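You operate a simulated robot arm through the tools that you are given. There is no shell and no other tool.

The job below is to be done with a simulated two-armed robot. You get a single attempt, and the scene is never put back.

JOB
Fetch the beetroot jar from the butcher block top and stand it on the top of the freezer lid. Put the bag clip on the top of the freezer lid. Take the lid off the small canister on the top of the freezer lid and lay it down there. Pull the wide door open. Any order will do. Set down upright: beetroot jar.

Only the result counts: the job must be done as asked and must still hold three seconds after the hand-in. Knocking over, shifting, dropping, spilling or breaking anything else fails it. Lids that push on must go on centred and level and be pressed home; caps that screw on are set level and turned clockwise until they are tight.

ROBOT AND FRAMES
Two 6-joint arms with two-finger grippers on one trunk, on a base that drives. Base frame: it is fixed to the floor where the robot stands at the start and does not move with it; the origin is under the middle of the robot, x ahead of it, y to its left, z up. Lengths are in m, angles in degrees, forces in N, time in s.
The left shoulder is at the start at [0.03, 0.178, 0.938], the right one opposite. With the tool pointing down near the work surface each hand reaches from about 0.1 to 0.84 m from the robot's upright axis, wherever it stands, measured 20 degrees to its own side. Places, roughly: bag clip (8x2x5 cm) [-1.7, 0.6, 0.9]; beetroot jar [-1.75, 1, 1]; small canister (6x9x11 cm) [-3.3, -1.3, 1]; top of the freezer lid [-3.4, -1.2, 0.9]; wide door [-3.7, 0.1, 0.6]. Payload 2.54 kg a hand.
Tool frame (each hand has its own): the origin (TCP) lies between the finger pads and is the grasp point; the fingertips stand 0.03 m ahead of it; z points along the fingers, y is the line along which they close. Largest opening 0.116 m; the body of the gripper starts 0.095 m behind the TCP.
Orientation is told as [roll, pitch, yaw] about the base's x, y, z axes, in that order, counted from this pose: with the fingers straight down and closing along the base's y, the tool's x points along the base's -x, its y along +y and its z along -z.

CONTROLS
- The arms move only by the tool send_rows. It takes "left_increments", "right_increments" or both (then of equal length, played together; a hand with none holds still); each is a list of rows, each an object (a shift or turn left out is 0, a gripper value left out holds the last) with "slide": the shift along the base's x, y, z in units of 500 mm (1.0 is 500 mm), a list of three; "dr": the turn, a rotation vector about the base's x, y, z in units of 180 degrees (1.0 is 180 degrees), a list of three. In form: [{"slide": [tx, ty, tz], "dr": [wx, wy, wz]}, ...]. A call has 1 to 20 rows; each row is the pose to reach, as a shift and turn from the pose commanded when the call began. "left_jaw" and "right_jaw" are, for a hand that has rows, the opening in per cent of the stroke, from 0 (shut) to 100 (fully open), set as the call begins (left out, the last holds). A call with a number of a shift or a turn outside -1 to 1 is refused whole. Each row takes 0.2 s and may step no farther than 0.05 m and 8.6 degrees from the row before; otherwise, or with a gripper value out of range, the whole call is refused. A pose out of reach is approached as far as the arm can. The call stops where the force on the tool passes 40 N (or 10 N more than at its start, if that is more) or the arm is blocked; 0.2 s more then pass. The fingers move at their own pace (about 0.153 m/s each) and stop on an object; they squeeze with about 23 N. The grip force told is the motor's: it shows also when the fingers shut on nothing. Time passes only in rows, and 0.2 s behind the last, so rows that repeat a pose let the fingers close. The reply holds the time, the measured pose of the TCP, the force on the tool along the base axes, the opening and the grip force, in the units named above and with some noise, with the torque about the TCP (base axes, N m) and any sound that the robot's microphone picked up, and new pictures: "views" is both (left out), scene, wrist or none (wrist: the cameras of the hands that moved).
- Cameras (640 x 400 px; columns grow to the right, rows downward): "scene" is now at [0.0551, 0.0043, 1.6706]; the picture's right is [0.07, -1.00, 0.00], its down [-0.66, -0.05, -0.75] and it looks along [0.75, 0.05, -0.66] (base axes); focal length 294 px, centre (320, 200). "left" rides on the left gripper at [0.069, 0.015, -0.122] in its tool frame; the picture's right is [-0.21, 0.98, 0.00], its down [-0.83, -0.18, -0.53] and it looks along [-0.52, -0.11, 0.85] (tool axes); focal length 251 px, centre (320, 200). "right" rides on the right gripper at [0.069, -0.015, -0.122] in its tool frame; the picture's right is [0.21, 0.98, 0.00], its down [-0.83, 0.18, -0.53] and it looks along [-0.52, 0.11, 0.85] (tool axes); focal length 251 px, centre (320, 200). There is no depth. A picture from a camera that has moved, and an enlarged one, comes with that camera's place and axes in the base frame and with its lens.
- raise_lower(by): slides the trunk up (or, below 0, down) by that many m; the arms and the scene camera ride with it, the base frame stays. It gives what a move gives, with no picture.
- roll_base(legs): drives the robot by 1 to 6 legs, each [ahead, left, turn to the left] in m, m and degrees, along the robot's own axes; the way and the turn of a leg run together, so that a leg with both is an arc; at most 1.5 m and 180 degrees a leg. The arms and the cameras ride along, it lands a little off, and it stops where it bumps. It gives what a move gives, and a new picture of the scene camera.
- pan_tilt(pan, tilt): turns the head with the scene camera to pan (to the left, within 143 degrees either way) and tilt (down, from -29 to 69), counted from straight ahead of the robot. It gives what a move gives, and a new picture of the scene camera.
- inspect(camera, box): a new picture of the part [left, top, right, bottom] of that camera's present view, enlarged. The clock stands still meanwhile.
- hand_in(): hands the job in; it is judged then, once.

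Places have to be worked out from the pictures, the camera data and where the tool is seen. Open the grippers and draw the arms clear of the work before you hand the job in, unless the task says otherwise.

The tools are called after "Call:" by a JSON object that holds its "fn" and its "kwargs". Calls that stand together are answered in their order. send_rows: Moves the arms, as the interface text tells. Its arguments: {"type":"object","properties":{"left_increments":{"type":"array","items":{"type":"object","properties":{"slide":{"type":"array","items":{"type":"number"}},"dr":{"type":"array","items":{"type":"number"}}}}},"left_jaw":{"type":"number"},"right_increments":{"type":"array","items":{"type":"object","properties":{"slide":{"type":"array","items":{"type":"number"}},"dr":{"type":"array","items":{"type":"number"}}}}},"right_jaw":{"type":"number"},"views":{"type":"string","enum":["both","scene","wrist","none"]}},"required":[]} The other tools are called the same way: raise_lower (by) slides the trunk up or down; roll_base (legs) drives the base; pan_tilt (pan, tilt) turns the head that bears the scene camera; inspect (camera, box) takes an enlarged picture of a part of a camera's view; hand_in () hands the job in.

At the start:

```text
clock: 0.0
left_ee_pos: [0.4176, 0.1942, 1.1244]
left_ee_rot: [0.0, 0.0, 0.0]
left_force: [0.7, -0.1, 0.2]
left_ft_torque: [-0.04, 0.02, 0.01]
left_opening: 0.1159
left_finger_force: 0.1
right_ee_pos: [0.4723, -0.1886, 1.1458]
right_ee_rot: [-0.1, 0.0, 0.0]
right_force: [-0.3, 0.6, -0.8]
right_ft_torque: [0.0, 0.02, 0.04]
right_opening: 0.1161
right_finger_force: 0.1
trunk travel left (down, up): [-0.15, 0.39]
robot x, y, heading: [0.0016, 0.0009, -0.3]
head pan, tilt: [4.0, 41.6]
```

scene: 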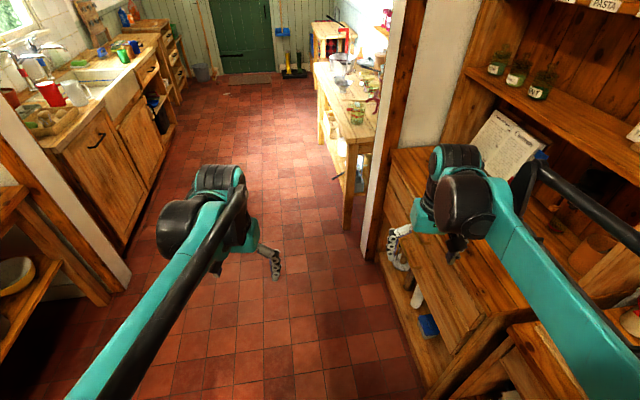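
right: 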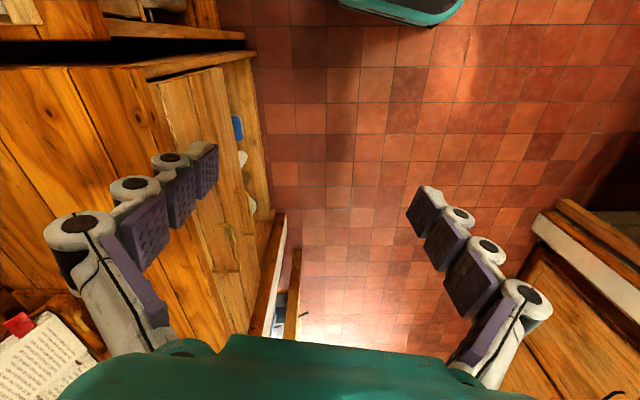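
left: 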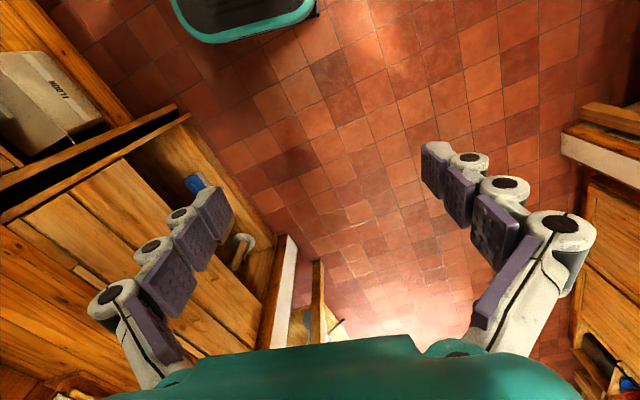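

The scene camera shows the kitchen ahead, but all the named targets lie behind the robot (negative x). I'll turn the head left and right to look behind before driving.

Call:
{"fn": "pan_tilt", "kwargs": {"pan": 140, "tilt": 25}}

Call:
{"fn": "pan_tilt", "kwargs": {"pan": -140, "tilt": 25}}

Call:
{"fn": "pan_tilt", "kwargs": {"pan": 90, "tilt": 30}}

Call:
{"fn": "pan_tilt", "kwargs": {"pan": -90, "tilt": 30}}

```text
clock: 2.2
left_ee_pos: [0.4189, 0.193, 1.1246]
left_ee_rot: [0.0, -0.1, 0.0]
left_force: [-0.5, -0.1, -0.2]
left_ft_torque: [-0.02, 0.05, -0.01]
left_opening: 0.1158
left_finger_force: 0.1
right_ee_pos: [0.4716, -0.1887, 1.1453]
right_ee_rot: [0.0, 0.0, 0.0]
right_force: [0.7, 0.1, 0.0]
right_ft_torque: [0.0, 0.01, -0.01]
right_opening: 0.1162
right_finger_force: 0.1
trunk travel left (down, up): [-0.15, 0.39]
robot x, y, heading: [0.0034, 0.0, 0.4]
head pan, tilt: [140.0, 25.0]
camera scene: at [-0.0991, 0.0578, 1.6963], right [0.64, 0.77, 0.0], down [0.32, -0.27, -0.91], along [-0.69, 0.58, -0.42], focal length 294 px, centre (320, 200)
```

scene: 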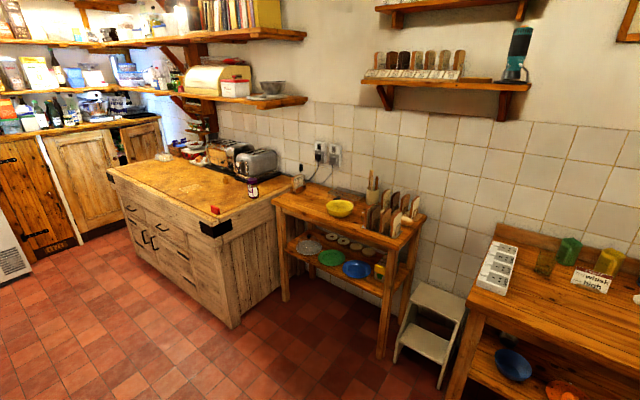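

```text
clock: 6.0
left_ee_pos: [0.4179, 0.1938, 1.1243]
left_ee_rot: [0.0, 0.0, 0.0]
left_force: [0.1, -0.4, 0.0]
left_ft_torque: [0.01, 0.0, -0.02]
left_opening: 0.1158
left_finger_force: 0.0
right_ee_pos: [0.4725, -0.1885, 1.1451]
right_ee_rot: [0.0, -0.1, 0.0]
right_force: [-0.4, -0.9, -1.0]
right_ft_torque: [0.02, 0.02, 0.01]
right_opening: 0.1159
right_finger_force: 0.1
trunk travel left (down, up): [-0.15, 0.39]
robot x, y, heading: [0.0026, 0.003, 0.1]
head pan, tilt: [-140.0, 25.0]
camera scene: at [-0.0991, -0.0607, 1.6963], right [-0.64, 0.77, 0.0], down [0.32, 0.27, -0.91], along [-0.69, -0.58, -0.42], focal length 294 px, centre (320, 200)
```

scene: 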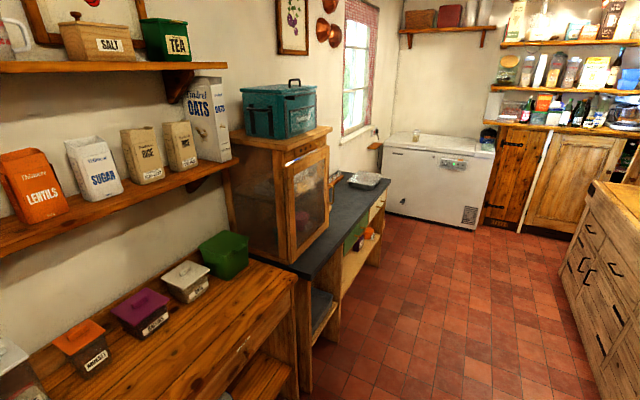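

```text
clock: 9.3
left_ee_pos: [0.4181, 0.193, 1.1246]
left_ee_rot: [0.0, 0.0, 0.0]
left_force: [0.2, -0.1, 1.0]
left_ft_torque: [-0.02, 0.01, -0.03]
left_opening: 0.1161
left_finger_force: 0.1
right_ee_pos: [0.473, -0.1872, 1.1461]
right_ee_rot: [0.1, 0.0, 0.0]
right_force: [0.8, 0.5, 0.0]
right_ft_torque: [0.0, -0.01, 0.0]
right_opening: 0.1161
right_finger_force: 0.1
trunk travel left (down, up): [-0.15, 0.39]
robot x, y, heading: [0.0032, -0.0008, 0.1]
head pan, tilt: [90.0, 30.0]
camera scene: at [-0.0285, 0.0889, 1.6883], right [1.0, 0.0, 0.0], down [0.0, -0.5, -0.87], along [0.0, 0.87, -0.5], focal length 294 px, centre (320, 200)
```

scene: 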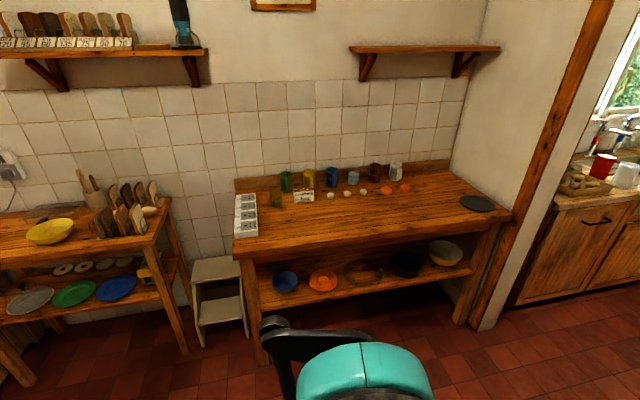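

```text
clock: 12.0
left_ee_pos: [0.4166, 0.193, 1.1237]
left_ee_rot: [-0.1, 0.0, 0.0]
left_force: [0.2, 0.8, -0.5]
left_ft_torque: [0.0, -0.01, 0.01]
left_opening: 0.1159
left_finger_force: 0.1
right_ee_pos: [0.472, -0.1882, 1.1458]
right_ee_rot: [0.0, 0.0, 0.0]
right_force: [0.0, 0.6, 0.1]
right_ft_torque: [0.03, -0.02, 0.01]
right_opening: 0.1159
right_finger_force: 0.1
trunk travel left (down, up): [-0.15, 0.39]
robot x, y, heading: [0.0019, -0.0015, 0.1]
head pan, tilt: [-90.0, 30.0]
camera scene: at [-0.0285, -0.0919, 1.6883], right [-1.0, 0.0, 0.0], down [0.0, 0.5, -0.87], along [0.0, -0.87, -0.5], focal length 294 px, centre (320, 200)
```

scene: 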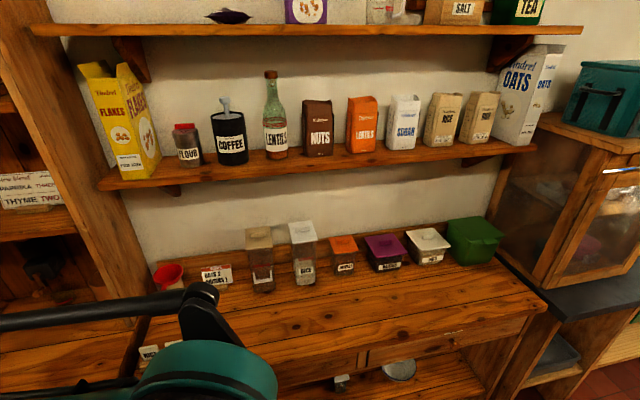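

The butcher block (with toasters, a small dark jar and a red thing near its corner) is behind-left. The freezer and cupboard doors are further back. I'll pan toward them and enlarge.

Call:
{"fn": "pan_tilt", "kwargs": {"pan": 142, "tilt": 25}}

Call:
{"fn": "inspect", "kwargs": {"camera": "scene", "box": [100, 110, 340, 260]}}

Call:
{"fn": "inspect", "kwargs": {"camera": "scene", "box": [0, 80, 200, 300]}}

Call:
{"fn": "pan_tilt", "kwargs": {"pan": -143, "tilt": 25}}

Call:
{"fn": "inspect", "kwargs": {"camera": "scene", "box": [340, 90, 640, 280]}}

```text
clock: 15.3
left_ee_pos: [0.4179, 0.1942, 1.1235]
left_ee_rot: [0.0, 0.0, 0.0]
left_force: [-0.7, 0.2, 0.4]
left_ft_torque: [0.0, 0.0, 0.0]
left_opening: 0.1159
left_finger_force: 0.1
right_ee_pos: [0.4724, -0.1888, 1.1456]
right_ee_rot: [0.0, 0.0, 0.0]
right_force: [0.3, -0.2, 0.1]
right_ft_torque: [-0.01, 0.01, -0.02]
right_opening: 0.1161
right_finger_force: 0.1
trunk travel left (down, up): [-0.15, 0.39]
robot x, y, heading: [-0.0005, -0.0021, -0.0]
head pan, tilt: [142.0, 25.0]
camera scene: at [-0.1012, 0.0553, 1.6963], right [0.62, 0.79, 0.0], down [0.33, -0.26, -0.91], along [-0.71, 0.56, -0.42], focal length 294 px, centre (320, 200)
```

scene: 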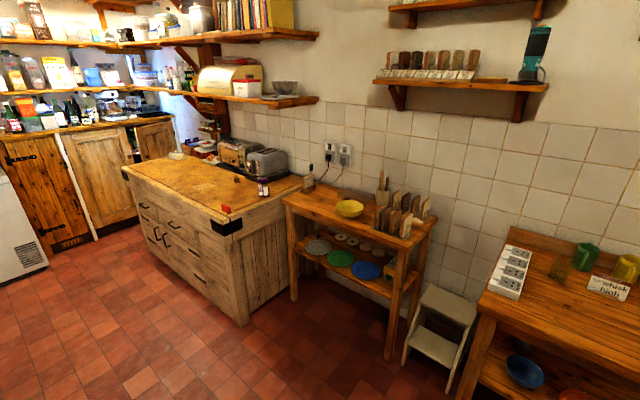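

```text
2.67 times, centred on (220, 185) of scene
camera zoom: at [-0.1012, 0.0553, 1.6963], right [0.62, 0.79, 0.0], down [0.33, -0.26, -0.91], along [-0.71, 0.56, -0.42], focal length 784 px, centre (587, 240)
```

zoom: 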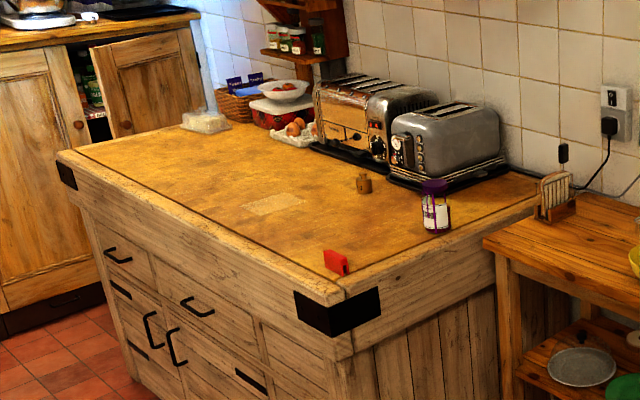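

```text
1.82 times, centred on (100, 190) of scene
camera zoom: at [-0.1012, 0.0553, 1.6963], right [0.62, 0.79, 0.0], down [0.33, -0.26, -0.91], along [-0.71, 0.56, -0.42], focal length 534 px, centre (720, 218)
```

zoom: 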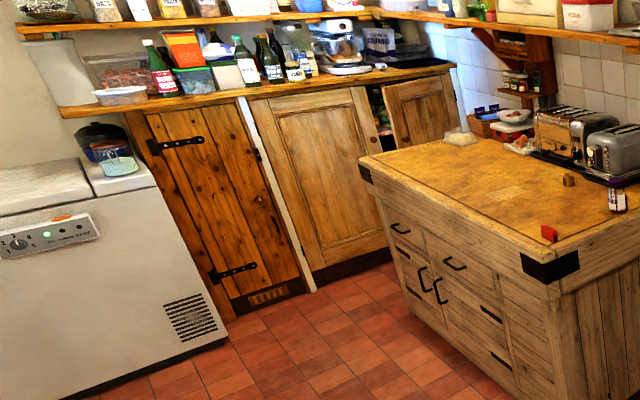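

```text
clock: 19.2
left_ee_pos: [0.417, 0.1932, 1.1237]
left_ee_rot: [0.0, 0.0, 0.0]
left_force: [-0.2, 0.5, 0.2]
left_ft_torque: [0.01, 0.05, -0.01]
left_opening: 0.1159
left_finger_force: 0.1
right_ee_pos: [0.4725, -0.1876, 1.1449]
right_ee_rot: [-0.1, 0.0, -0.1]
right_force: [0.9, 0.0, 0.7]
right_ft_torque: [-0.01, -0.03, 0.0]
right_opening: 0.1158
right_finger_force: 0.0
trunk travel left (down, up): [-0.15, 0.39]
robot x, y, heading: [-0.0018, 0.0015, 0.1]
head pan, tilt: [-143.0, 25.0]
camera scene: at [-0.1021, -0.057, 1.6963], right [-0.6, 0.8, 0.0], down [0.34, 0.25, -0.91], along [-0.72, -0.55, -0.42], focal length 294 px, centre (320, 200)
```

scene: 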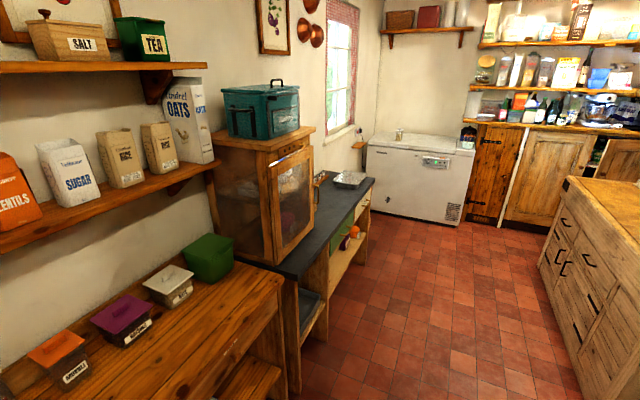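

```text
2.11 times, centred on (490, 185) of scene
camera zoom: at [-0.1021, -0.057, 1.6963], right [-0.6, 0.8, 0.0], down [0.34, 0.25, -0.91], along [-0.72, -0.55, -0.42], focal length 619 px, centre (-38, 232)
```

zoom: 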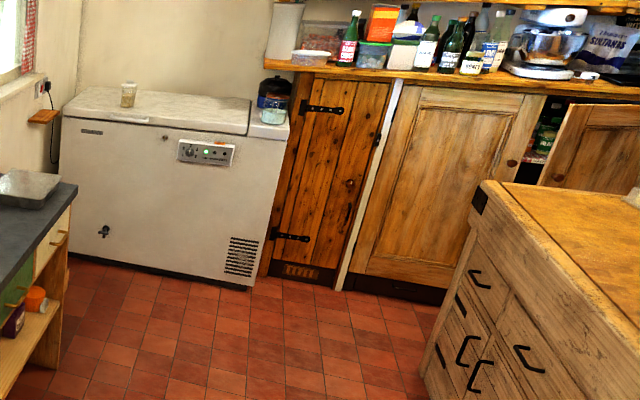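

The red bag clip sits on the near corner of the butcher block and the jar with a purple lid stands near the far right edge. The wide door is the pale one with a knob on its right side, and the freezer is left of the strap-hinged door. I'll turn about and approach the block.

Call:
{"fn": "roll_base", "kwargs": {"legs": [[0, 0, 160]]}}

Call:
{"fn": "pan_tilt", "kwargs": {"pan": 0, "tilt": 35}}

```text
clock: 26.3
left_ee_pos: [-0.458, -0.0582, 1.1239]
left_ee_rot: [0.0, -0.1, 162.5]
left_force: [0.6, -0.1, -1.1]
left_ft_torque: [0.0, -0.02, -0.06]
left_opening: 0.116
left_finger_force: 0.2
right_ee_pos: [-0.3928, 0.3215, 1.1459]
right_ee_rot: [0.1, 0.0, 162.3]
right_force: [-0.1, -1.4, -0.7]
right_ft_torque: [0.01, -0.02, 0.01]
right_opening: 0.116
right_finger_force: 0.1
trunk travel left (down, up): [-0.15, 0.39]
robot x, y, heading: [-0.0053, -0.0009, 162.4]
head pan, tilt: [-143.0, 25.0]
camera scene: at [0.1165, 0.02, 1.6963], right [0.33, -0.94, 0.0], down [-0.4, -0.14, -0.91], along [0.85, 0.3, -0.42], focal length 294 px, centre (320, 200)
```

scene: 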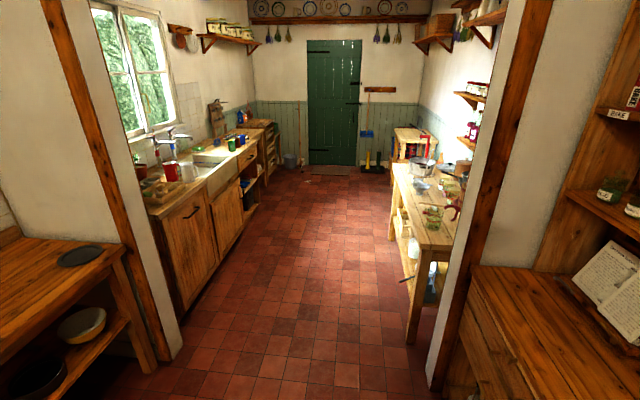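

```text
clock: 28.6
left_ee_pos: [-0.4571, -0.0574, 1.1247]
left_ee_rot: [0.0, 0.1, 162.3]
left_force: [-0.3, 0.9, 0.4]
left_ft_torque: [0.02, 0.0, 0.0]
left_opening: 0.1159
left_finger_force: 0.1
right_ee_pos: [-0.3941, 0.3218, 1.1456]
right_ee_rot: [0.0, 0.0, 162.4]
right_force: [0.6, 0.2, 0.2]
right_ft_torque: [0.03, 0.04, -0.02]
right_opening: 0.1157
right_finger_force: 0.1
trunk travel left (down, up): [-0.15, 0.39]
robot x, y, heading: [0.0004, 0.0015, 162.5]
head pan, tilt: [0.0, 35.0]
camera scene: at [-0.0543, 0.0161, 1.6805], right [0.3, 0.95, 0.0], down [0.55, -0.17, -0.82], along [-0.78, 0.25, -0.57], focal length 294 px, centre (320, 200)
```

scene: 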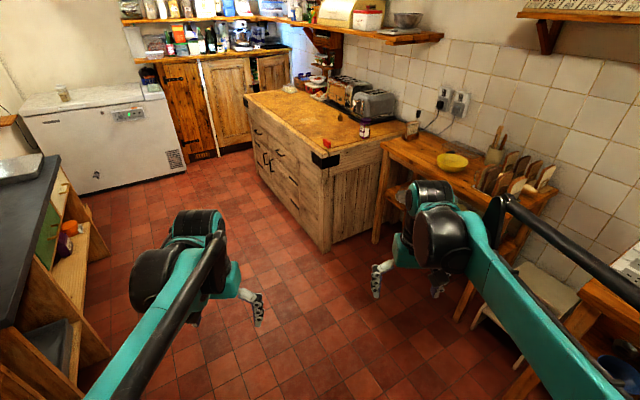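

Path to the block is clear of the small table. I'll drive about 1.1 m ahead to stand just east of the block.

Call:
{"fn": "roll_base", "kwargs": {"legs": [[1.1, 0, 0]]}}

Call:
{"fn": "pan_tilt", "kwargs": {"pan": 0, "tilt": 45}}

Call:
{"fn": "inspect", "kwargs": {"camera": "scene", "box": [200, 40, 520, 240]}}

```text
clock: 34.2
left_ee_pos: [-1.5012, 0.2645, 1.1249]
left_ee_rot: [0.0, 0.0, 162.8]
left_force: [-0.8, 0.1, -0.7]
left_ft_torque: [-0.02, -0.04, 0.03]
left_opening: 0.1159
left_finger_force: 0.0
right_ee_pos: [-1.4389, 0.6454, 1.145]
right_ee_rot: [0.0, -0.1, 162.9]
right_force: [-0.4, 0.1, -0.4]
right_ft_torque: [0.0, -0.03, -0.03]
right_opening: 0.1159
right_finger_force: 0.1
trunk travel left (down, up): [-0.15, 0.39]
robot x, y, heading: [-1.0425, 0.3256, 162.9]
head pan, tilt: [0.0, 35.0]
camera scene: at [-1.0989, 0.3424, 1.6805], right [0.29, 0.96, 0.0], down [0.55, -0.17, -0.82], along [-0.78, 0.24, -0.57], focal length 294 px, centre (320, 200)
```

scene: 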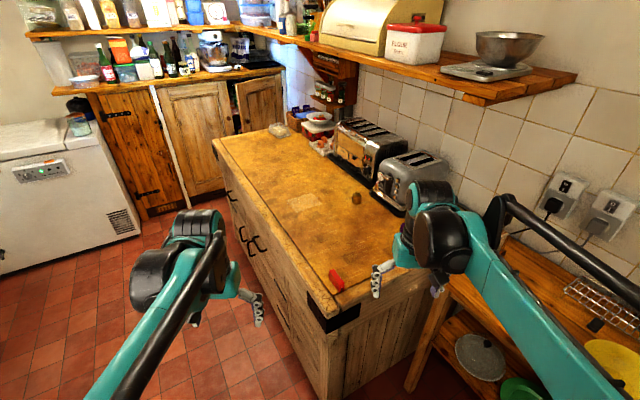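

```text
clock: 34.9
left_ee_pos: [-1.5003, 0.2646, 1.1236]
left_ee_rot: [0.0, 0.0, 162.9]
left_force: [-0.1, -0.1, 0.4]
left_ft_torque: [-0.01, 0.0, 0.02]
left_opening: 0.1159
left_finger_force: 0.1
right_ee_pos: [-1.44, 0.6454, 1.1459]
right_ee_rot: [-0.1, 0.0, 162.8]
right_force: [-0.1, -0.3, -0.9]
right_ft_torque: [0.03, 0.03, -0.01]
right_opening: 0.116
right_finger_force: 0.0
trunk travel left (down, up): [-0.15, 0.39]
robot x, y, heading: [-1.0443, 0.3244, 163.0]
head pan, tilt: [0.0, 45.0]
camera scene: at [-1.0919, 0.3402, 1.6657], right [0.29, 0.96, 0.0], down [0.68, -0.21, -0.71], along [-0.68, 0.21, -0.71], focal length 294 px, centre (320, 200)
```

scene: 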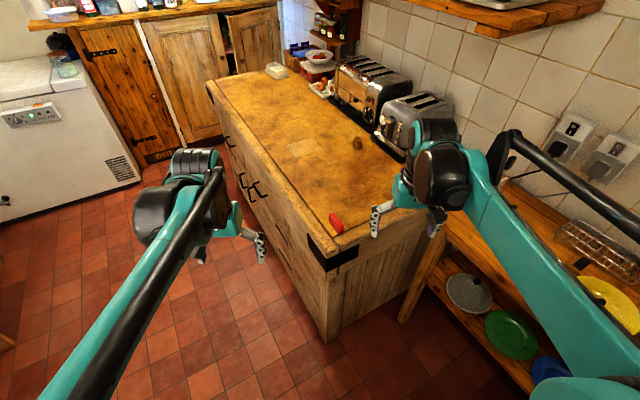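

```text
2.00 times, centred on (360, 140) of scene
camera zoom: at [-1.0919, 0.3402, 1.6657], right [0.29, 0.96, 0.0], down [0.68, -0.21, -0.71], along [-0.68, 0.21, -0.71], focal length 588 px, centre (240, 320)
```

zoom: 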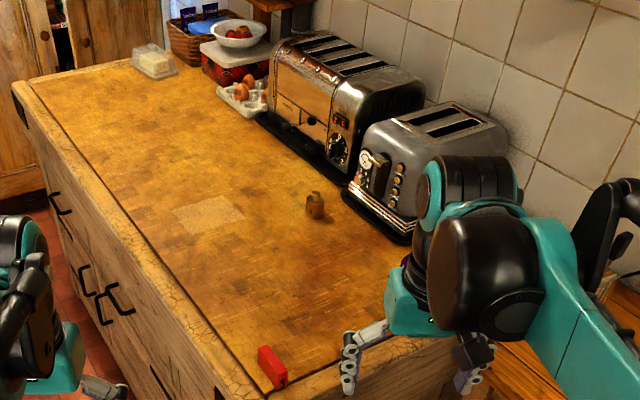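

The clip computes to about (-1.685, 0.58, 0.92); the jar is hidden behind the right arm. I'll move 0.2 m ahead and 0.1 m right to bring both within reach, then use the right wrist camera.

Call:
{"fn": "roll_base", "kwargs": {"legs": [[0.2, -0.1, 0]]}}

Call:
{"fn": "send_rows", "kwargs": {"right_increments": [{"slide": [0, 0, 0.02]}], "left_increments": [{"slide": [0, 0, 0.02]}], "views": "both"}}

```text
clock: 36.6
left_ee_pos: [-1.6645, 0.4206, 1.124]
left_ee_rot: [0.1, 0.1, 162.7]
left_force: [-1.4, -0.2, -0.6]
left_ft_torque: [-0.04, -0.02, 0.0]
left_opening: 0.1158
left_finger_force: 0.1
right_ee_pos: [-1.6042, 0.8003, 1.1452]
right_ee_rot: [0.1, 0.1, 162.8]
right_force: [0.2, -0.5, 0.0]
right_ft_torque: [-0.01, -0.05, 0.02]
right_opening: 0.1161
right_finger_force: 0.1
trunk travel left (down, up): [-0.15, 0.39]
robot x, y, heading: [-1.2121, 0.4791, 162.5]
head pan, tilt: [0.0, 45.0]
camera scene: at [-1.2574, 0.4958, 1.6656], right [0.3, 0.95, 0.0], down [0.68, -0.21, -0.71], along [-0.67, 0.21, -0.71], focal length 294 px, centre (320, 200)
```

scene: 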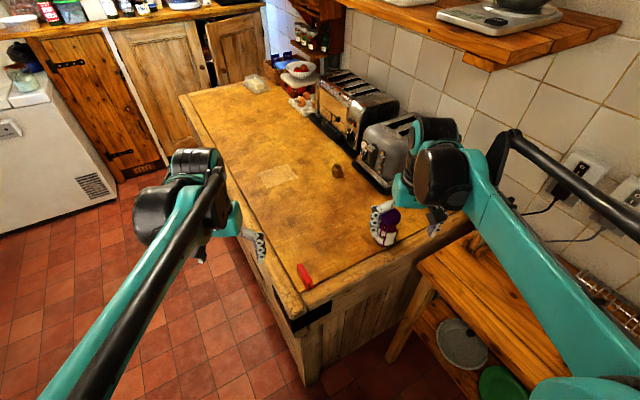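

```text
clock: 37.0
left_ee_pos: [-1.6647, 0.4205, 1.1352]
left_ee_rot: [0.0, 0.0, 162.7]
left_force: [-0.9, 0.3, 0.8]
left_ft_torque: [0.03, -0.03, 0.01]
left_opening: 0.116
left_finger_force: 0.0
right_ee_pos: [-1.6044, 0.8002, 1.1554]
right_ee_rot: [0.0, 0.0, 162.6]
right_force: [-0.2, -0.3, -0.6]
right_ft_torque: [-0.04, 0.01, 0.03]
right_opening: 0.1159
right_finger_force: 0.1
trunk travel left (down, up): [-0.15, 0.39]
robot x, y, heading: [-1.2107, 0.4762, 162.6]
head pan, tilt: [0.0, 45.0]
camera scene: at [-1.2558, 0.4946, 1.6657], right [0.3, 0.95, 0.0], down [0.68, -0.21, -0.71], along [-0.68, 0.21, -0.71], focal length 294 px, centre (320, 200)
camera right: at [-1.5329, 0.7947, 1.2772], right [-0.09, -1.0, 0.0], down [-0.84, 0.07, 0.53], along [-0.53, 0.05, -0.85], focal length 251 px, centre (320, 200)
camera left: at [-1.602, 0.3841, 1.2574], right [-0.49, -0.87, 0.0], down [-0.73, 0.42, 0.53], along [-0.46, 0.26, -0.85], focal length 251 px, centre (320, 200)
```

scene: 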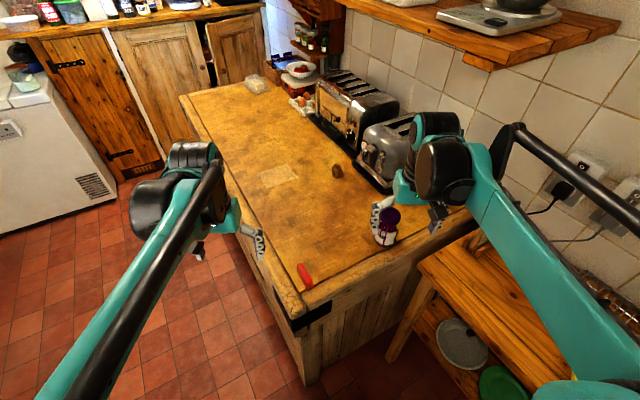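
right: 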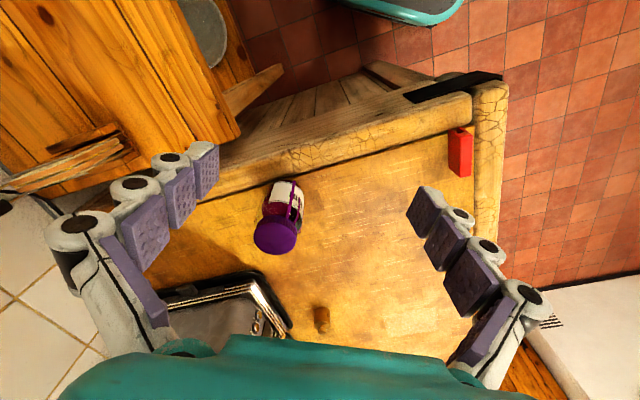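
left: 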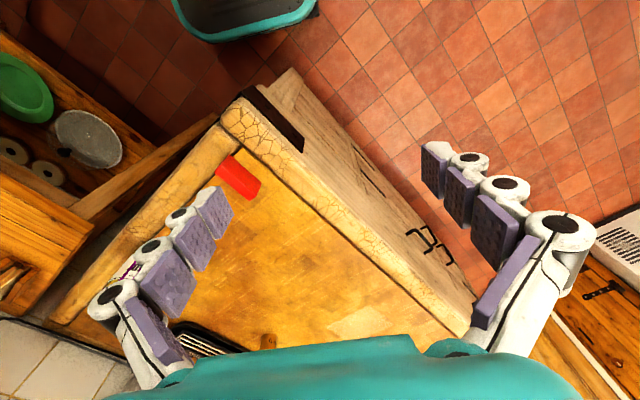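

The jar lid triangulates to about (-1.78, 0.89, 0.975) and the clip to about (-1.70, 0.587, 0.90). I'll enlarge both to see the shapes and orientation.

Call:
{"fn": "inspect", "kwargs": {"camera": "left", "box": [180, 120, 308, 200]}}

Call:
{"fn": "inspect", "kwargs": {"camera": "right", "box": [400, 100, 528, 180]}}

Call:
{"fn": "inspect", "kwargs": {"camera": "right", "box": [200, 150, 360, 250]}}

Call:
{"fn": "inspect", "kwargs": {"camera": "scene", "box": [270, 180, 430, 300]}}

```text
5.00 times, centred on (244, 160) of left
camera zoom: at [-1.602, 0.3841, 1.2574], right [-0.49, -0.87, 0.0], down [-0.73, 0.42, 0.53], along [-0.46, 0.26, -0.85], focal length 1257 px, centre (700, 400)
```

zoom: 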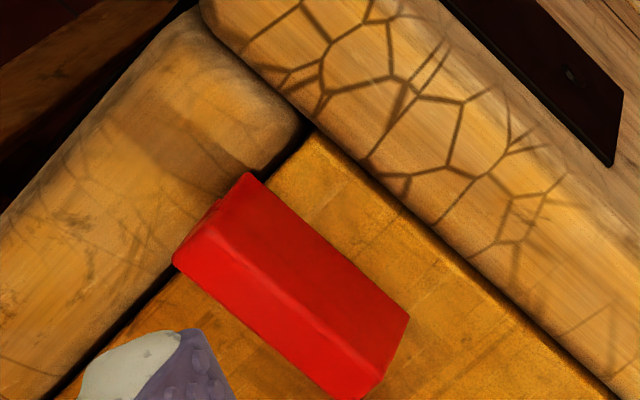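

```text
5.00 times, centred on (464, 140) of right
camera zoom: at [-1.5329, 0.7947, 1.2772], right [-0.09, -1.0, 0.0], down [-0.84, 0.07, 0.53], along [-0.53, 0.05, -0.85], focal length 1257 px, centre (-400, 500)
```

zoom: 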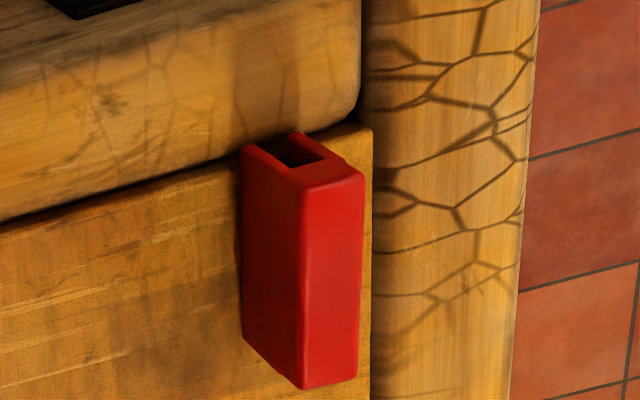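

```text
4.00 times, centred on (280, 200) of right
camera zoom: at [-1.5329, 0.7947, 1.2772], right [-0.09, -1.0, 0.0], down [-0.84, 0.07, 0.53], along [-0.53, 0.05, -0.85], focal length 1006 px, centre (480, 200)
```

zoom: 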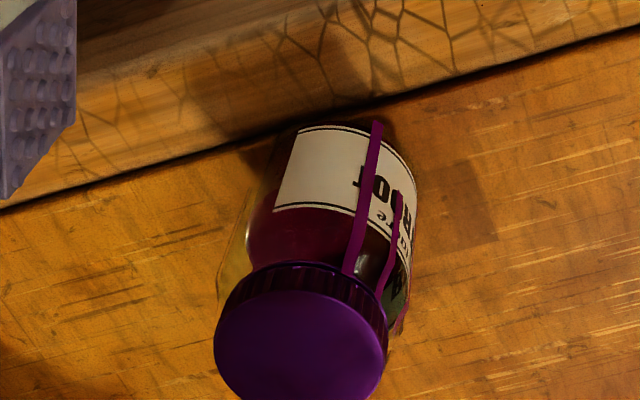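

```text
3.33 times, centred on (350, 240) of scene
camera zoom: at [-1.2558, 0.4946, 1.6657], right [0.3, 0.95, 0.0], down [0.68, -0.21, -0.71], along [-0.68, 0.21, -0.71], focal length 980 px, centre (220, 67)
```

zoom: 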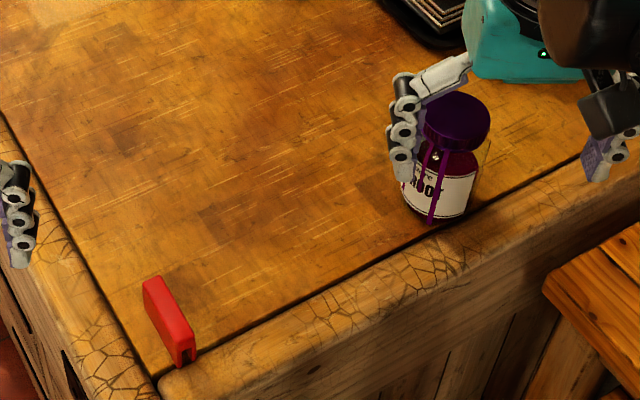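

The clip stands on edge with its long axis about 11.7° off x (top centre ≈ (-1.70, 0.586, 0.916)), so the block top is about 0.866. I'll move both hands above their objects, with the left turned by +29° to straddle the clip.

Call:
{"fn": "send_rows", "kwargs": {"right_increments": [{"slide": [-0.07, 0.034, 0]}, {"slide": [-0.14, 0.068, 0]}, {"slide": [-0.21, 0.102, 0]}, {"slide": [-0.28, 0.136, 0]}, {"slide": [-0.345, 0.172, 0]}, {"slide": [-0.345, 0.172, 0]}], "left_increments": [{"slide": [-0.014, 0.066, 0], "dr": [0, 0, 0.032]}, {"slide": [-0.028, 0.132, 0], "dr": [0, 0, 0.064]}, {"slide": [-0.042, 0.198, 0], "dr": [0, 0, 0.096]}, {"slide": [-0.056, 0.264, 0], "dr": [0, 0, 0.128]}, {"slide": [-0.07, 0.331, 0], "dr": [0, 0, 0.161]}, {"slide": [-0.07, 0.331, 0], "dr": [0, 0, 0.161]}], "views": "both"}}

```text
clock: 38.4
left_ee_pos: [-1.6983, 0.5829, 1.1342]
left_ee_rot: [0.0, -0.1, -168.1]
left_force: [0.8, 0.0, 0.3]
left_ft_torque: [0.04, 0.07, 0.01]
left_opening: 0.1159
left_finger_force: 0.1
right_ee_pos: [-1.775, 0.8861, 1.1574]
right_ee_rot: [0.0, 0.0, 162.7]
right_force: [1.3, 0.3, 0.5]
right_ft_torque: [0.06, 0.07, -0.01]
right_opening: 0.1162
right_finger_force: 0.1
trunk travel left (down, up): [-0.15, 0.39]
robot x, y, heading: [-1.2103, 0.4797, 162.6]
head pan, tilt: [0.0, 45.0]
camera scene: at [-1.2543, 0.4929, 1.6658], right [0.3, 0.95, 0.0], down [0.67, -0.21, -0.71], along [-0.68, 0.21, -0.71], focal length 294 px, centre (320, 200)
camera right: at [-1.7041, 0.8809, 1.2797], right [-0.08, -1.0, 0.0], down [-0.84, 0.07, 0.53], along [-0.53, 0.05, -0.84], focal length 251 px, centre (320, 200)
camera left: at [-1.627, 0.5826, 1.2552], right [-0.01, -1.0, 0.0], down [-0.84, 0.01, 0.53], along [-0.53, 0.01, -0.84], focal length 251 px, centre (320, 200)
```

scene: 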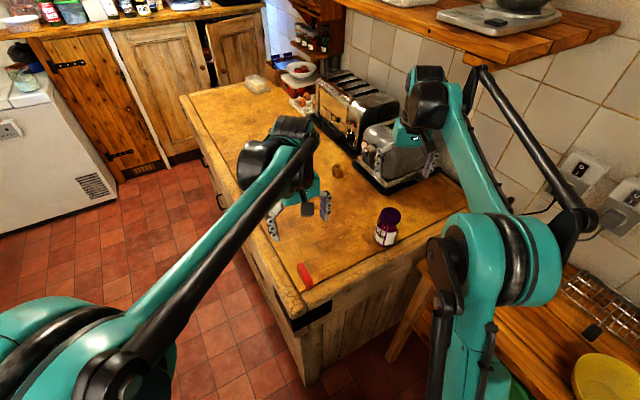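
right: 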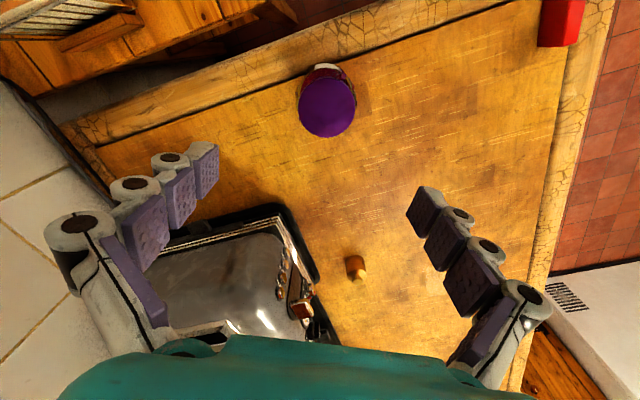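
left: 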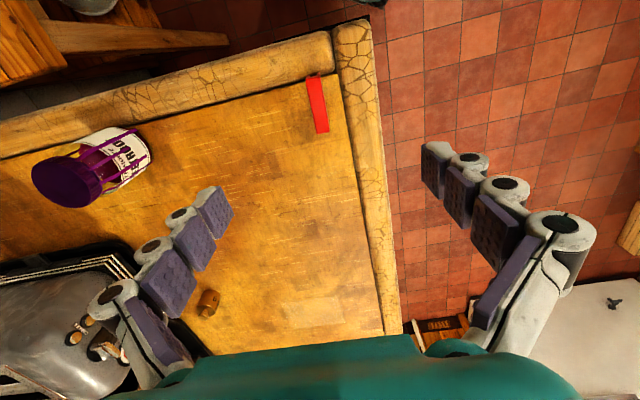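

Both objects are now in view below. I'll enlarge to refine the centres and the clip's angle before descending.

Call:
{"fn": "inspect", "kwargs": {"camera": "left", "box": [270, 60, 366, 150]}}

Call:
{"fn": "inspect", "kwargs": {"camera": "right", "box": [280, 50, 376, 150]}}

Call:
{"fn": "inspect", "kwargs": {"camera": "scene", "box": [350, 180, 430, 260]}}

Call:
{"fn": "inspect", "kwargs": {"camera": "left", "box": [20, 110, 170, 220]}}

```text
4.44 times, centred on (318, 105) of left
camera zoom: at [-1.627, 0.5826, 1.2552], right [-0.01, -1.0, 0.0], down [-0.84, 0.01, 0.53], along [-0.53, 0.01, -0.84], focal length 1118 px, centre (329, 622)
```

zoom: 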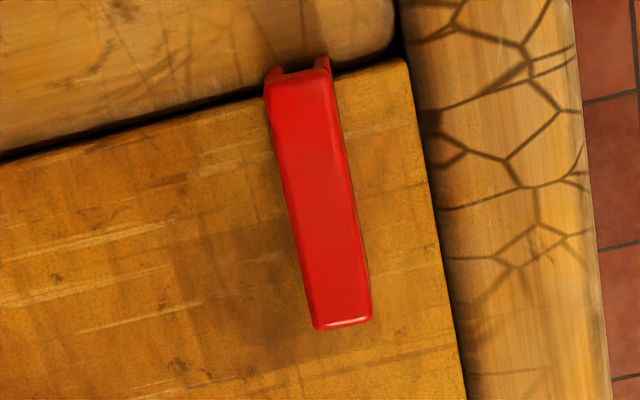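

```text
4.00 times, centred on (328, 100) of right
camera zoom: at [-1.7041, 0.8809, 1.2797], right [-0.08, -1.0, 0.0], down [-0.84, 0.07, 0.53], along [-0.53, 0.05, -0.84], focal length 1006 px, centre (288, 600)
```

zoom: 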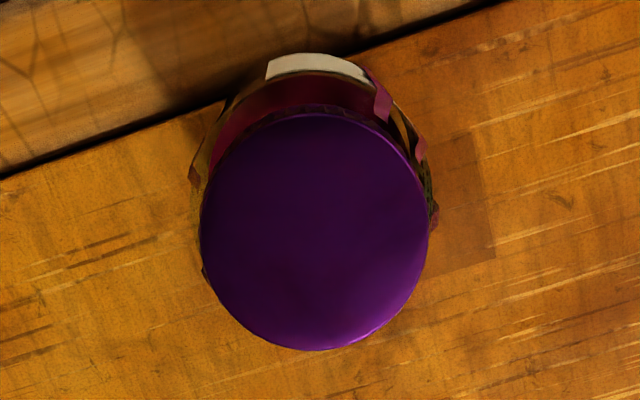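

```text
5.00 times, centred on (390, 220) of scene
camera zoom: at [-1.2543, 0.4929, 1.6658], right [0.3, 0.95, 0.0], down [0.67, -0.21, -0.71], along [-0.68, 0.21, -0.71], focal length 1469 px, centre (-30, 100)
```

zoom: 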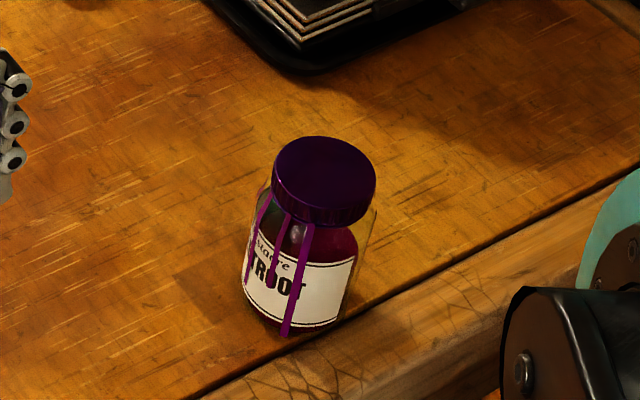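

```text
3.64 times, centred on (95, 165) of left
camera zoom: at [-1.627, 0.5826, 1.2552], right [-0.01, -1.0, 0.0], down [-0.84, 0.01, 0.53], along [-0.53, 0.01, -0.84], focal length 914 px, centre (1138, 327)
```

zoom: 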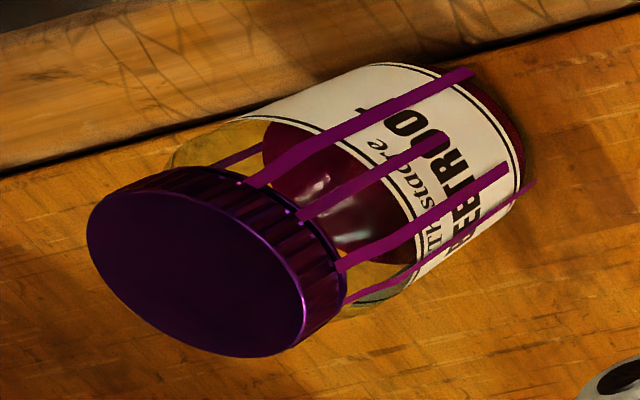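

Refined: jar centre ≈ (-1.763, 0.879) with lid top ≈ 1.00; clip top centre ≈ (-1.699, 0.587) at 10°. I'll align both hands and come most of the way down, open, then check.

Call:
{"fn": "send_rows", "kwargs": {"right_increments": [{"slide": [0.024, -0.014, 0]}, {"slide": [0.024, -0.014, -0.09]}, {"slide": [0.024, -0.014, -0.18]}, {"slide": [0.024, -0.014, -0.26]}, {"slide": [0.024, -0.014, -0.26]}], "left_increments": [{"slide": [-0.002, 0.008, 0], "dr": [0, 0, -0.011]}, {"slide": [-0.002, 0.008, -0.09], "dr": [0, 0, -0.011]}, {"slide": [-0.002, 0.008, -0.18], "dr": [0, 0, -0.011]}, {"slide": [-0.002, 0.008, -0.27], "dr": [0, 0, -0.011]}, {"slide": [-0.002, 0.008, -0.32], "dr": [0, 0, -0.011]}], "views": "both"}}

```text
clock: 39.6
left_ee_pos: [-1.7002, 0.5888, 0.9732]
left_ee_rot: [-0.1, 0.0, -170.4]
left_force: [-0.3, 0.3, 0.1]
left_ft_torque: [0.04, 0.02, -0.01]
left_opening: 0.1161
left_finger_force: 0.0
right_ee_pos: [-1.7623, 0.8796, 1.0268]
right_ee_rot: [0.0, 0.0, 162.8]
right_force: [-0.5, 0.0, -0.2]
right_ft_torque: [0.03, 0.02, 0.0]
right_opening: 0.116
right_finger_force: 0.1
trunk travel left (down, up): [-0.15, 0.39]
robot x, y, heading: [-1.2067, 0.4803, 162.9]
head pan, tilt: [0.0, 45.0]
camera scene: at [-1.2558, 0.4943, 1.6657], right [0.3, 0.95, 0.0], down [0.68, -0.21, -0.71], along [-0.68, 0.21, -0.71], focal length 294 px, centre (320, 200)
camera right: at [-1.6922, 0.8746, 1.147], right [-0.09, -1.0, 0.0], down [-0.84, 0.07, 0.53], along [-0.53, 0.05, -0.85], focal length 251 px, centre (320, 200)
camera left: at [-1.6279, 0.5858, 1.0956], right [-0.05, -1.0, 0.0], down [-0.84, 0.04, 0.53], along [-0.53, 0.02, -0.85], focal length 251 px, centre (320, 200)
```

scene: 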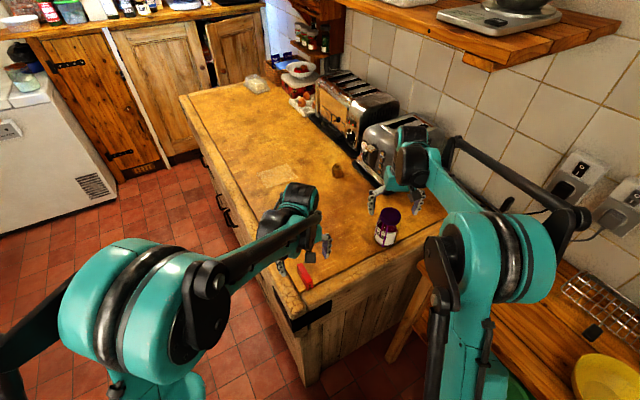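
right: 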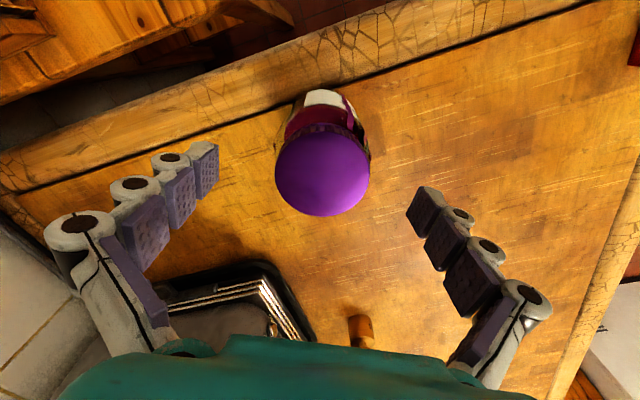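
left: 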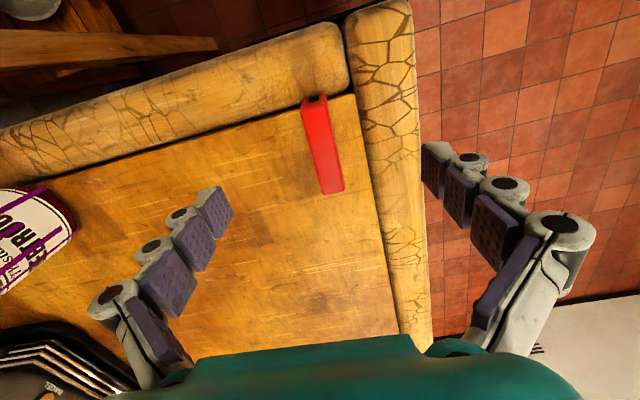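

Both hands are centred over their objects. Final descent: left to z≈0.905, right to z≈0.928.

Call:
{"fn": "send_rows", "kwargs": {"right_increments": [{"slide": [0, 0, -0.08]}, {"slide": [0, 0, -0.16]}, {"slide": [0, 0, -0.198]}, {"slide": [0, 0, -0.198]}], "left_increments": [{"slide": [0.004, -0.003, -0.06]}, {"slide": [0.004, -0.004, -0.1]}, {"slide": [0.004, -0.004, -0.134]}, {"slide": [0.004, -0.004, -0.134]}], "views": "both"}}

```text
clock: 40.6
left_ee_pos: [-1.6979, 0.5889, 0.9078]
left_ee_rot: [0.1, 0.0, -170.3]
left_force: [-0.1, -1.3, 0.8]
left_ft_torque: [0.0, -0.03, 0.01]
left_opening: 0.1157
left_finger_force: 0.0
right_ee_pos: [-1.7638, 0.8789, 0.9289]
right_ee_rot: [0.0, 0.0, 162.7]
right_force: [0.3, 0.4, 0.0]
right_ft_torque: [-0.01, 0.04, 0.0]
right_opening: 0.1161
right_finger_force: 0.1
trunk travel left (down, up): [-0.15, 0.39]
robot x, y, heading: [-1.2105, 0.4848, 162.8]
head pan, tilt: [0.0, 45.0]
camera scene: at [-1.2558, 0.4944, 1.6657], right [0.3, 0.95, 0.0], down [0.68, -0.21, -0.71], along [-0.68, 0.21, -0.71], focal length 294 px, centre (320, 200)
camera right: at [-1.694, 0.873, 1.0491], right [-0.09, -1.0, 0.0], down [-0.84, 0.07, 0.53], along [-0.53, 0.05, -0.85], focal length 251 px, centre (320, 200)
camera left: at [-1.626, 0.5835, 1.0297], right [-0.05, -1.0, 0.0], down [-0.84, 0.04, 0.53], along [-0.53, 0.02, -0.85], focal length 251 px, centre (320, 200)
```

scene: 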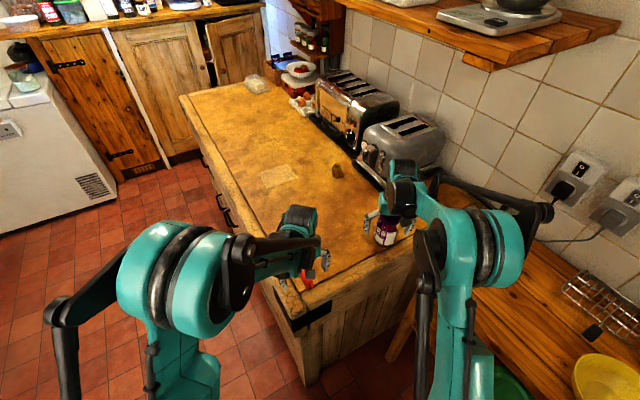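
right: 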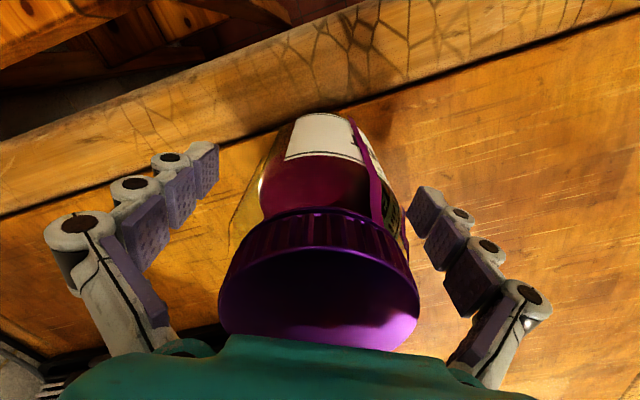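
left: 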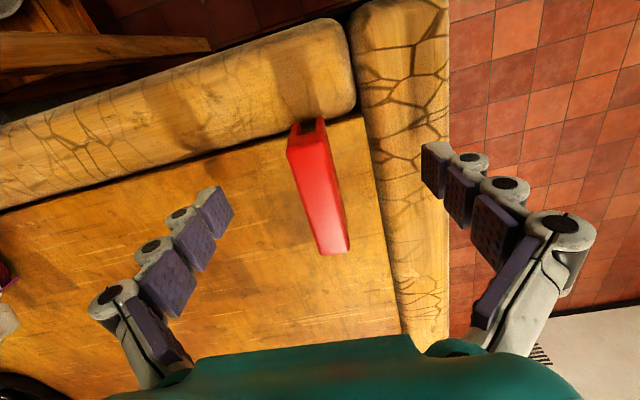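

No contact so far and both objects sit between the fingers. Closing both grippers.

Call:
{"fn": "send_rows", "kwargs": {"right_increments": [{"slide": [0, 0, 0]}, {"slide": [0, 0, 0]}, {"slide": [0, 0, 0]}, {"slide": [0, 0, 0]}, {"slide": [0, 0, 0]}], "left_increments": [{"slide": [0, 0, 0]}, {"slide": [0, 0, 0]}, {"slide": [0, 0, 0]}, {"slide": [0, 0, 0]}, {"slide": [0, 0, 0]}], "left_jaw": 0, "right_jaw": 0, "views": "wrist"}}

```text
clock: 41.3
left_ee_pos: [-1.6969, 0.5874, 0.9098]
left_ee_rot: [0.1, 0.0, -170.2]
left_force: [3.8, -1.4, 26.0]
left_ft_torque: [-0.06, -0.11, -0.02]
left_opening: 0.0178
left_finger_force: 23.0
right_ee_pos: [-1.7634, 0.8791, 0.9279]
right_ee_rot: [0.0, 0.0, 162.7]
right_force: [0.3, -1.0, -0.3]
right_ft_torque: [-0.02, -0.02, -0.02]
right_opening: 0.071
right_finger_force: 23.0
trunk travel left (down, up): [-0.15, 0.39]
robot x, y, heading: [-1.2112, 0.4806, 162.9]
head pan, tilt: [0.0, 45.0]
stopped in row 3 (left hand): the force on the tool passed its limit at 41 N (the readings are from after the stop); the commanded pose is now the measured one
camera right: at [-1.6927, 0.8728, 1.0497], right [-0.09, -1.0, 0.0], down [-0.84, 0.07, 0.54], along [-0.53, 0.05, -0.84], focal length 251 px, centre (320, 200)
camera left: at [-1.6245, 0.583, 1.0318], right [-0.05, -1.0, 0.0], down [-0.84, 0.04, 0.53], along [-0.53, 0.02, -0.85], focal length 251 px, centre (320, 200)
```

right: 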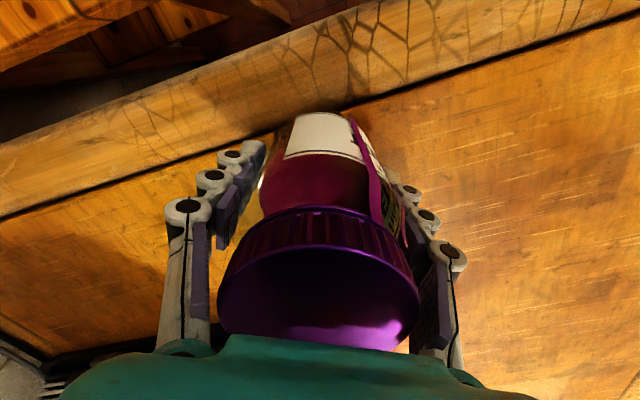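
left: 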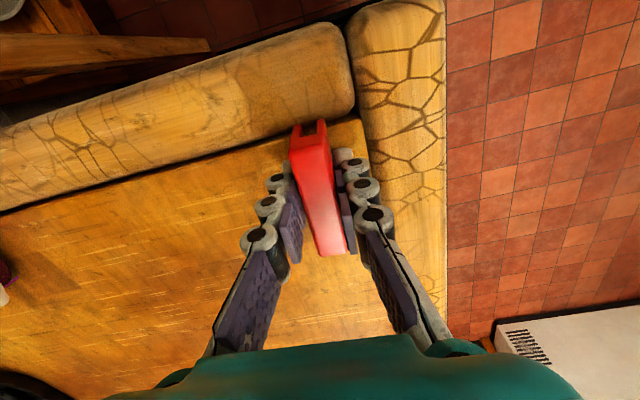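

Both objects are gripped (clip 17.8 mm, jar 71 mm); the left fingertips touched the block surface, so the top is about 0.88. I'll lift both straight up.

Call:
{"fn": "send_rows", "kwargs": {"right_increments": [{"slide": [0, 0, 0.02]}, {"slide": [0, 0, 0.06]}, {"slide": [0, 0, 0.12]}, {"slide": [0, 0, 0.2]}, {"slide": [0, 0, 0.28]}, {"slide": [0, 0, 0.36]}, {"slide": [0, 0, 0.4]}], "left_increments": [{"slide": [0, 0, 0.02]}, {"slide": [0, 0, 0.06]}, {"slide": [0, 0, 0.12]}, {"slide": [0, 0, 0.2]}, {"slide": [0, 0, 0.28]}, {"slide": [0, 0, 0.36]}, {"slide": [0, 0, 0.4]}], "views": "both"}}

```text
clock: 42.9
left_ee_pos: [-1.696, 0.5875, 1.108]
left_ee_rot: [0.0, 0.1, -170.2]
left_force: [-1.1, 0.1, 0.1]
left_ft_torque: [0.01, 0.01, 0.02]
left_opening: 0.0175
left_finger_force: 23.0
right_ee_pos: [-1.7646, 0.8802, 1.1286]
right_ee_rot: [-0.1, 0.0, 162.7]
right_force: [0.0, 0.0, -3.3]
right_ft_torque: [0.02, -0.02, -0.02]
right_opening: 0.0709
right_finger_force: 22.7
trunk travel left (down, up): [-0.15, 0.39]
robot x, y, heading: [-1.2096, 0.4834, 162.5]
head pan, tilt: [0.0, 45.0]
camera scene: at [-1.2565, 0.495, 1.6656], right [0.3, 0.95, 0.0], down [0.68, -0.21, -0.71], along [-0.67, 0.21, -0.71], focal length 294 px, centre (320, 200)
camera right: at [-1.6947, 0.8731, 1.2502], right [-0.09, -1.0, 0.0], down [-0.84, 0.07, 0.53], along [-0.53, 0.05, -0.85], focal length 251 px, centre (320, 200)
camera left: at [-1.6241, 0.5833, 1.2308], right [-0.05, -1.0, 0.0], down [-0.85, 0.04, 0.53], along [-0.53, 0.02, -0.85], focal length 251 px, centre (320, 200)
```

scene: 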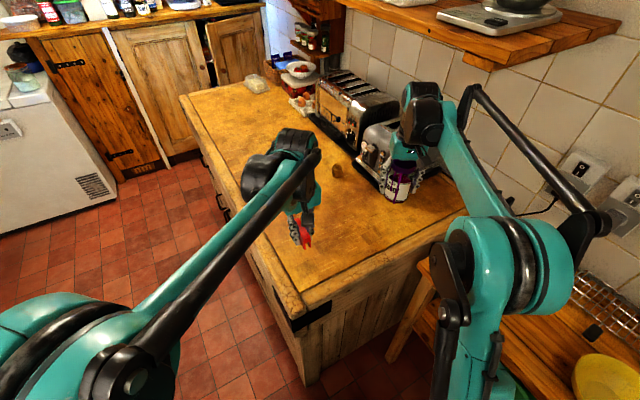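
right: 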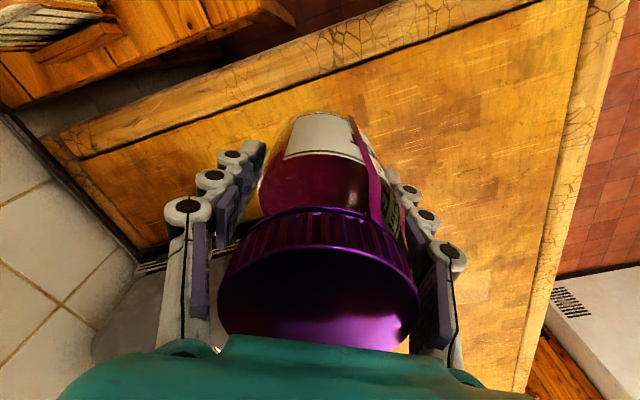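
left: 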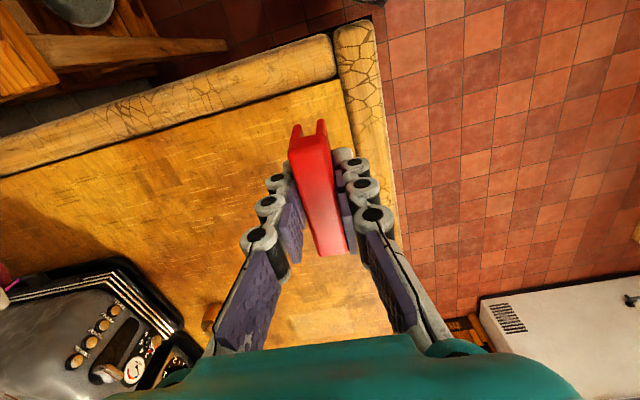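

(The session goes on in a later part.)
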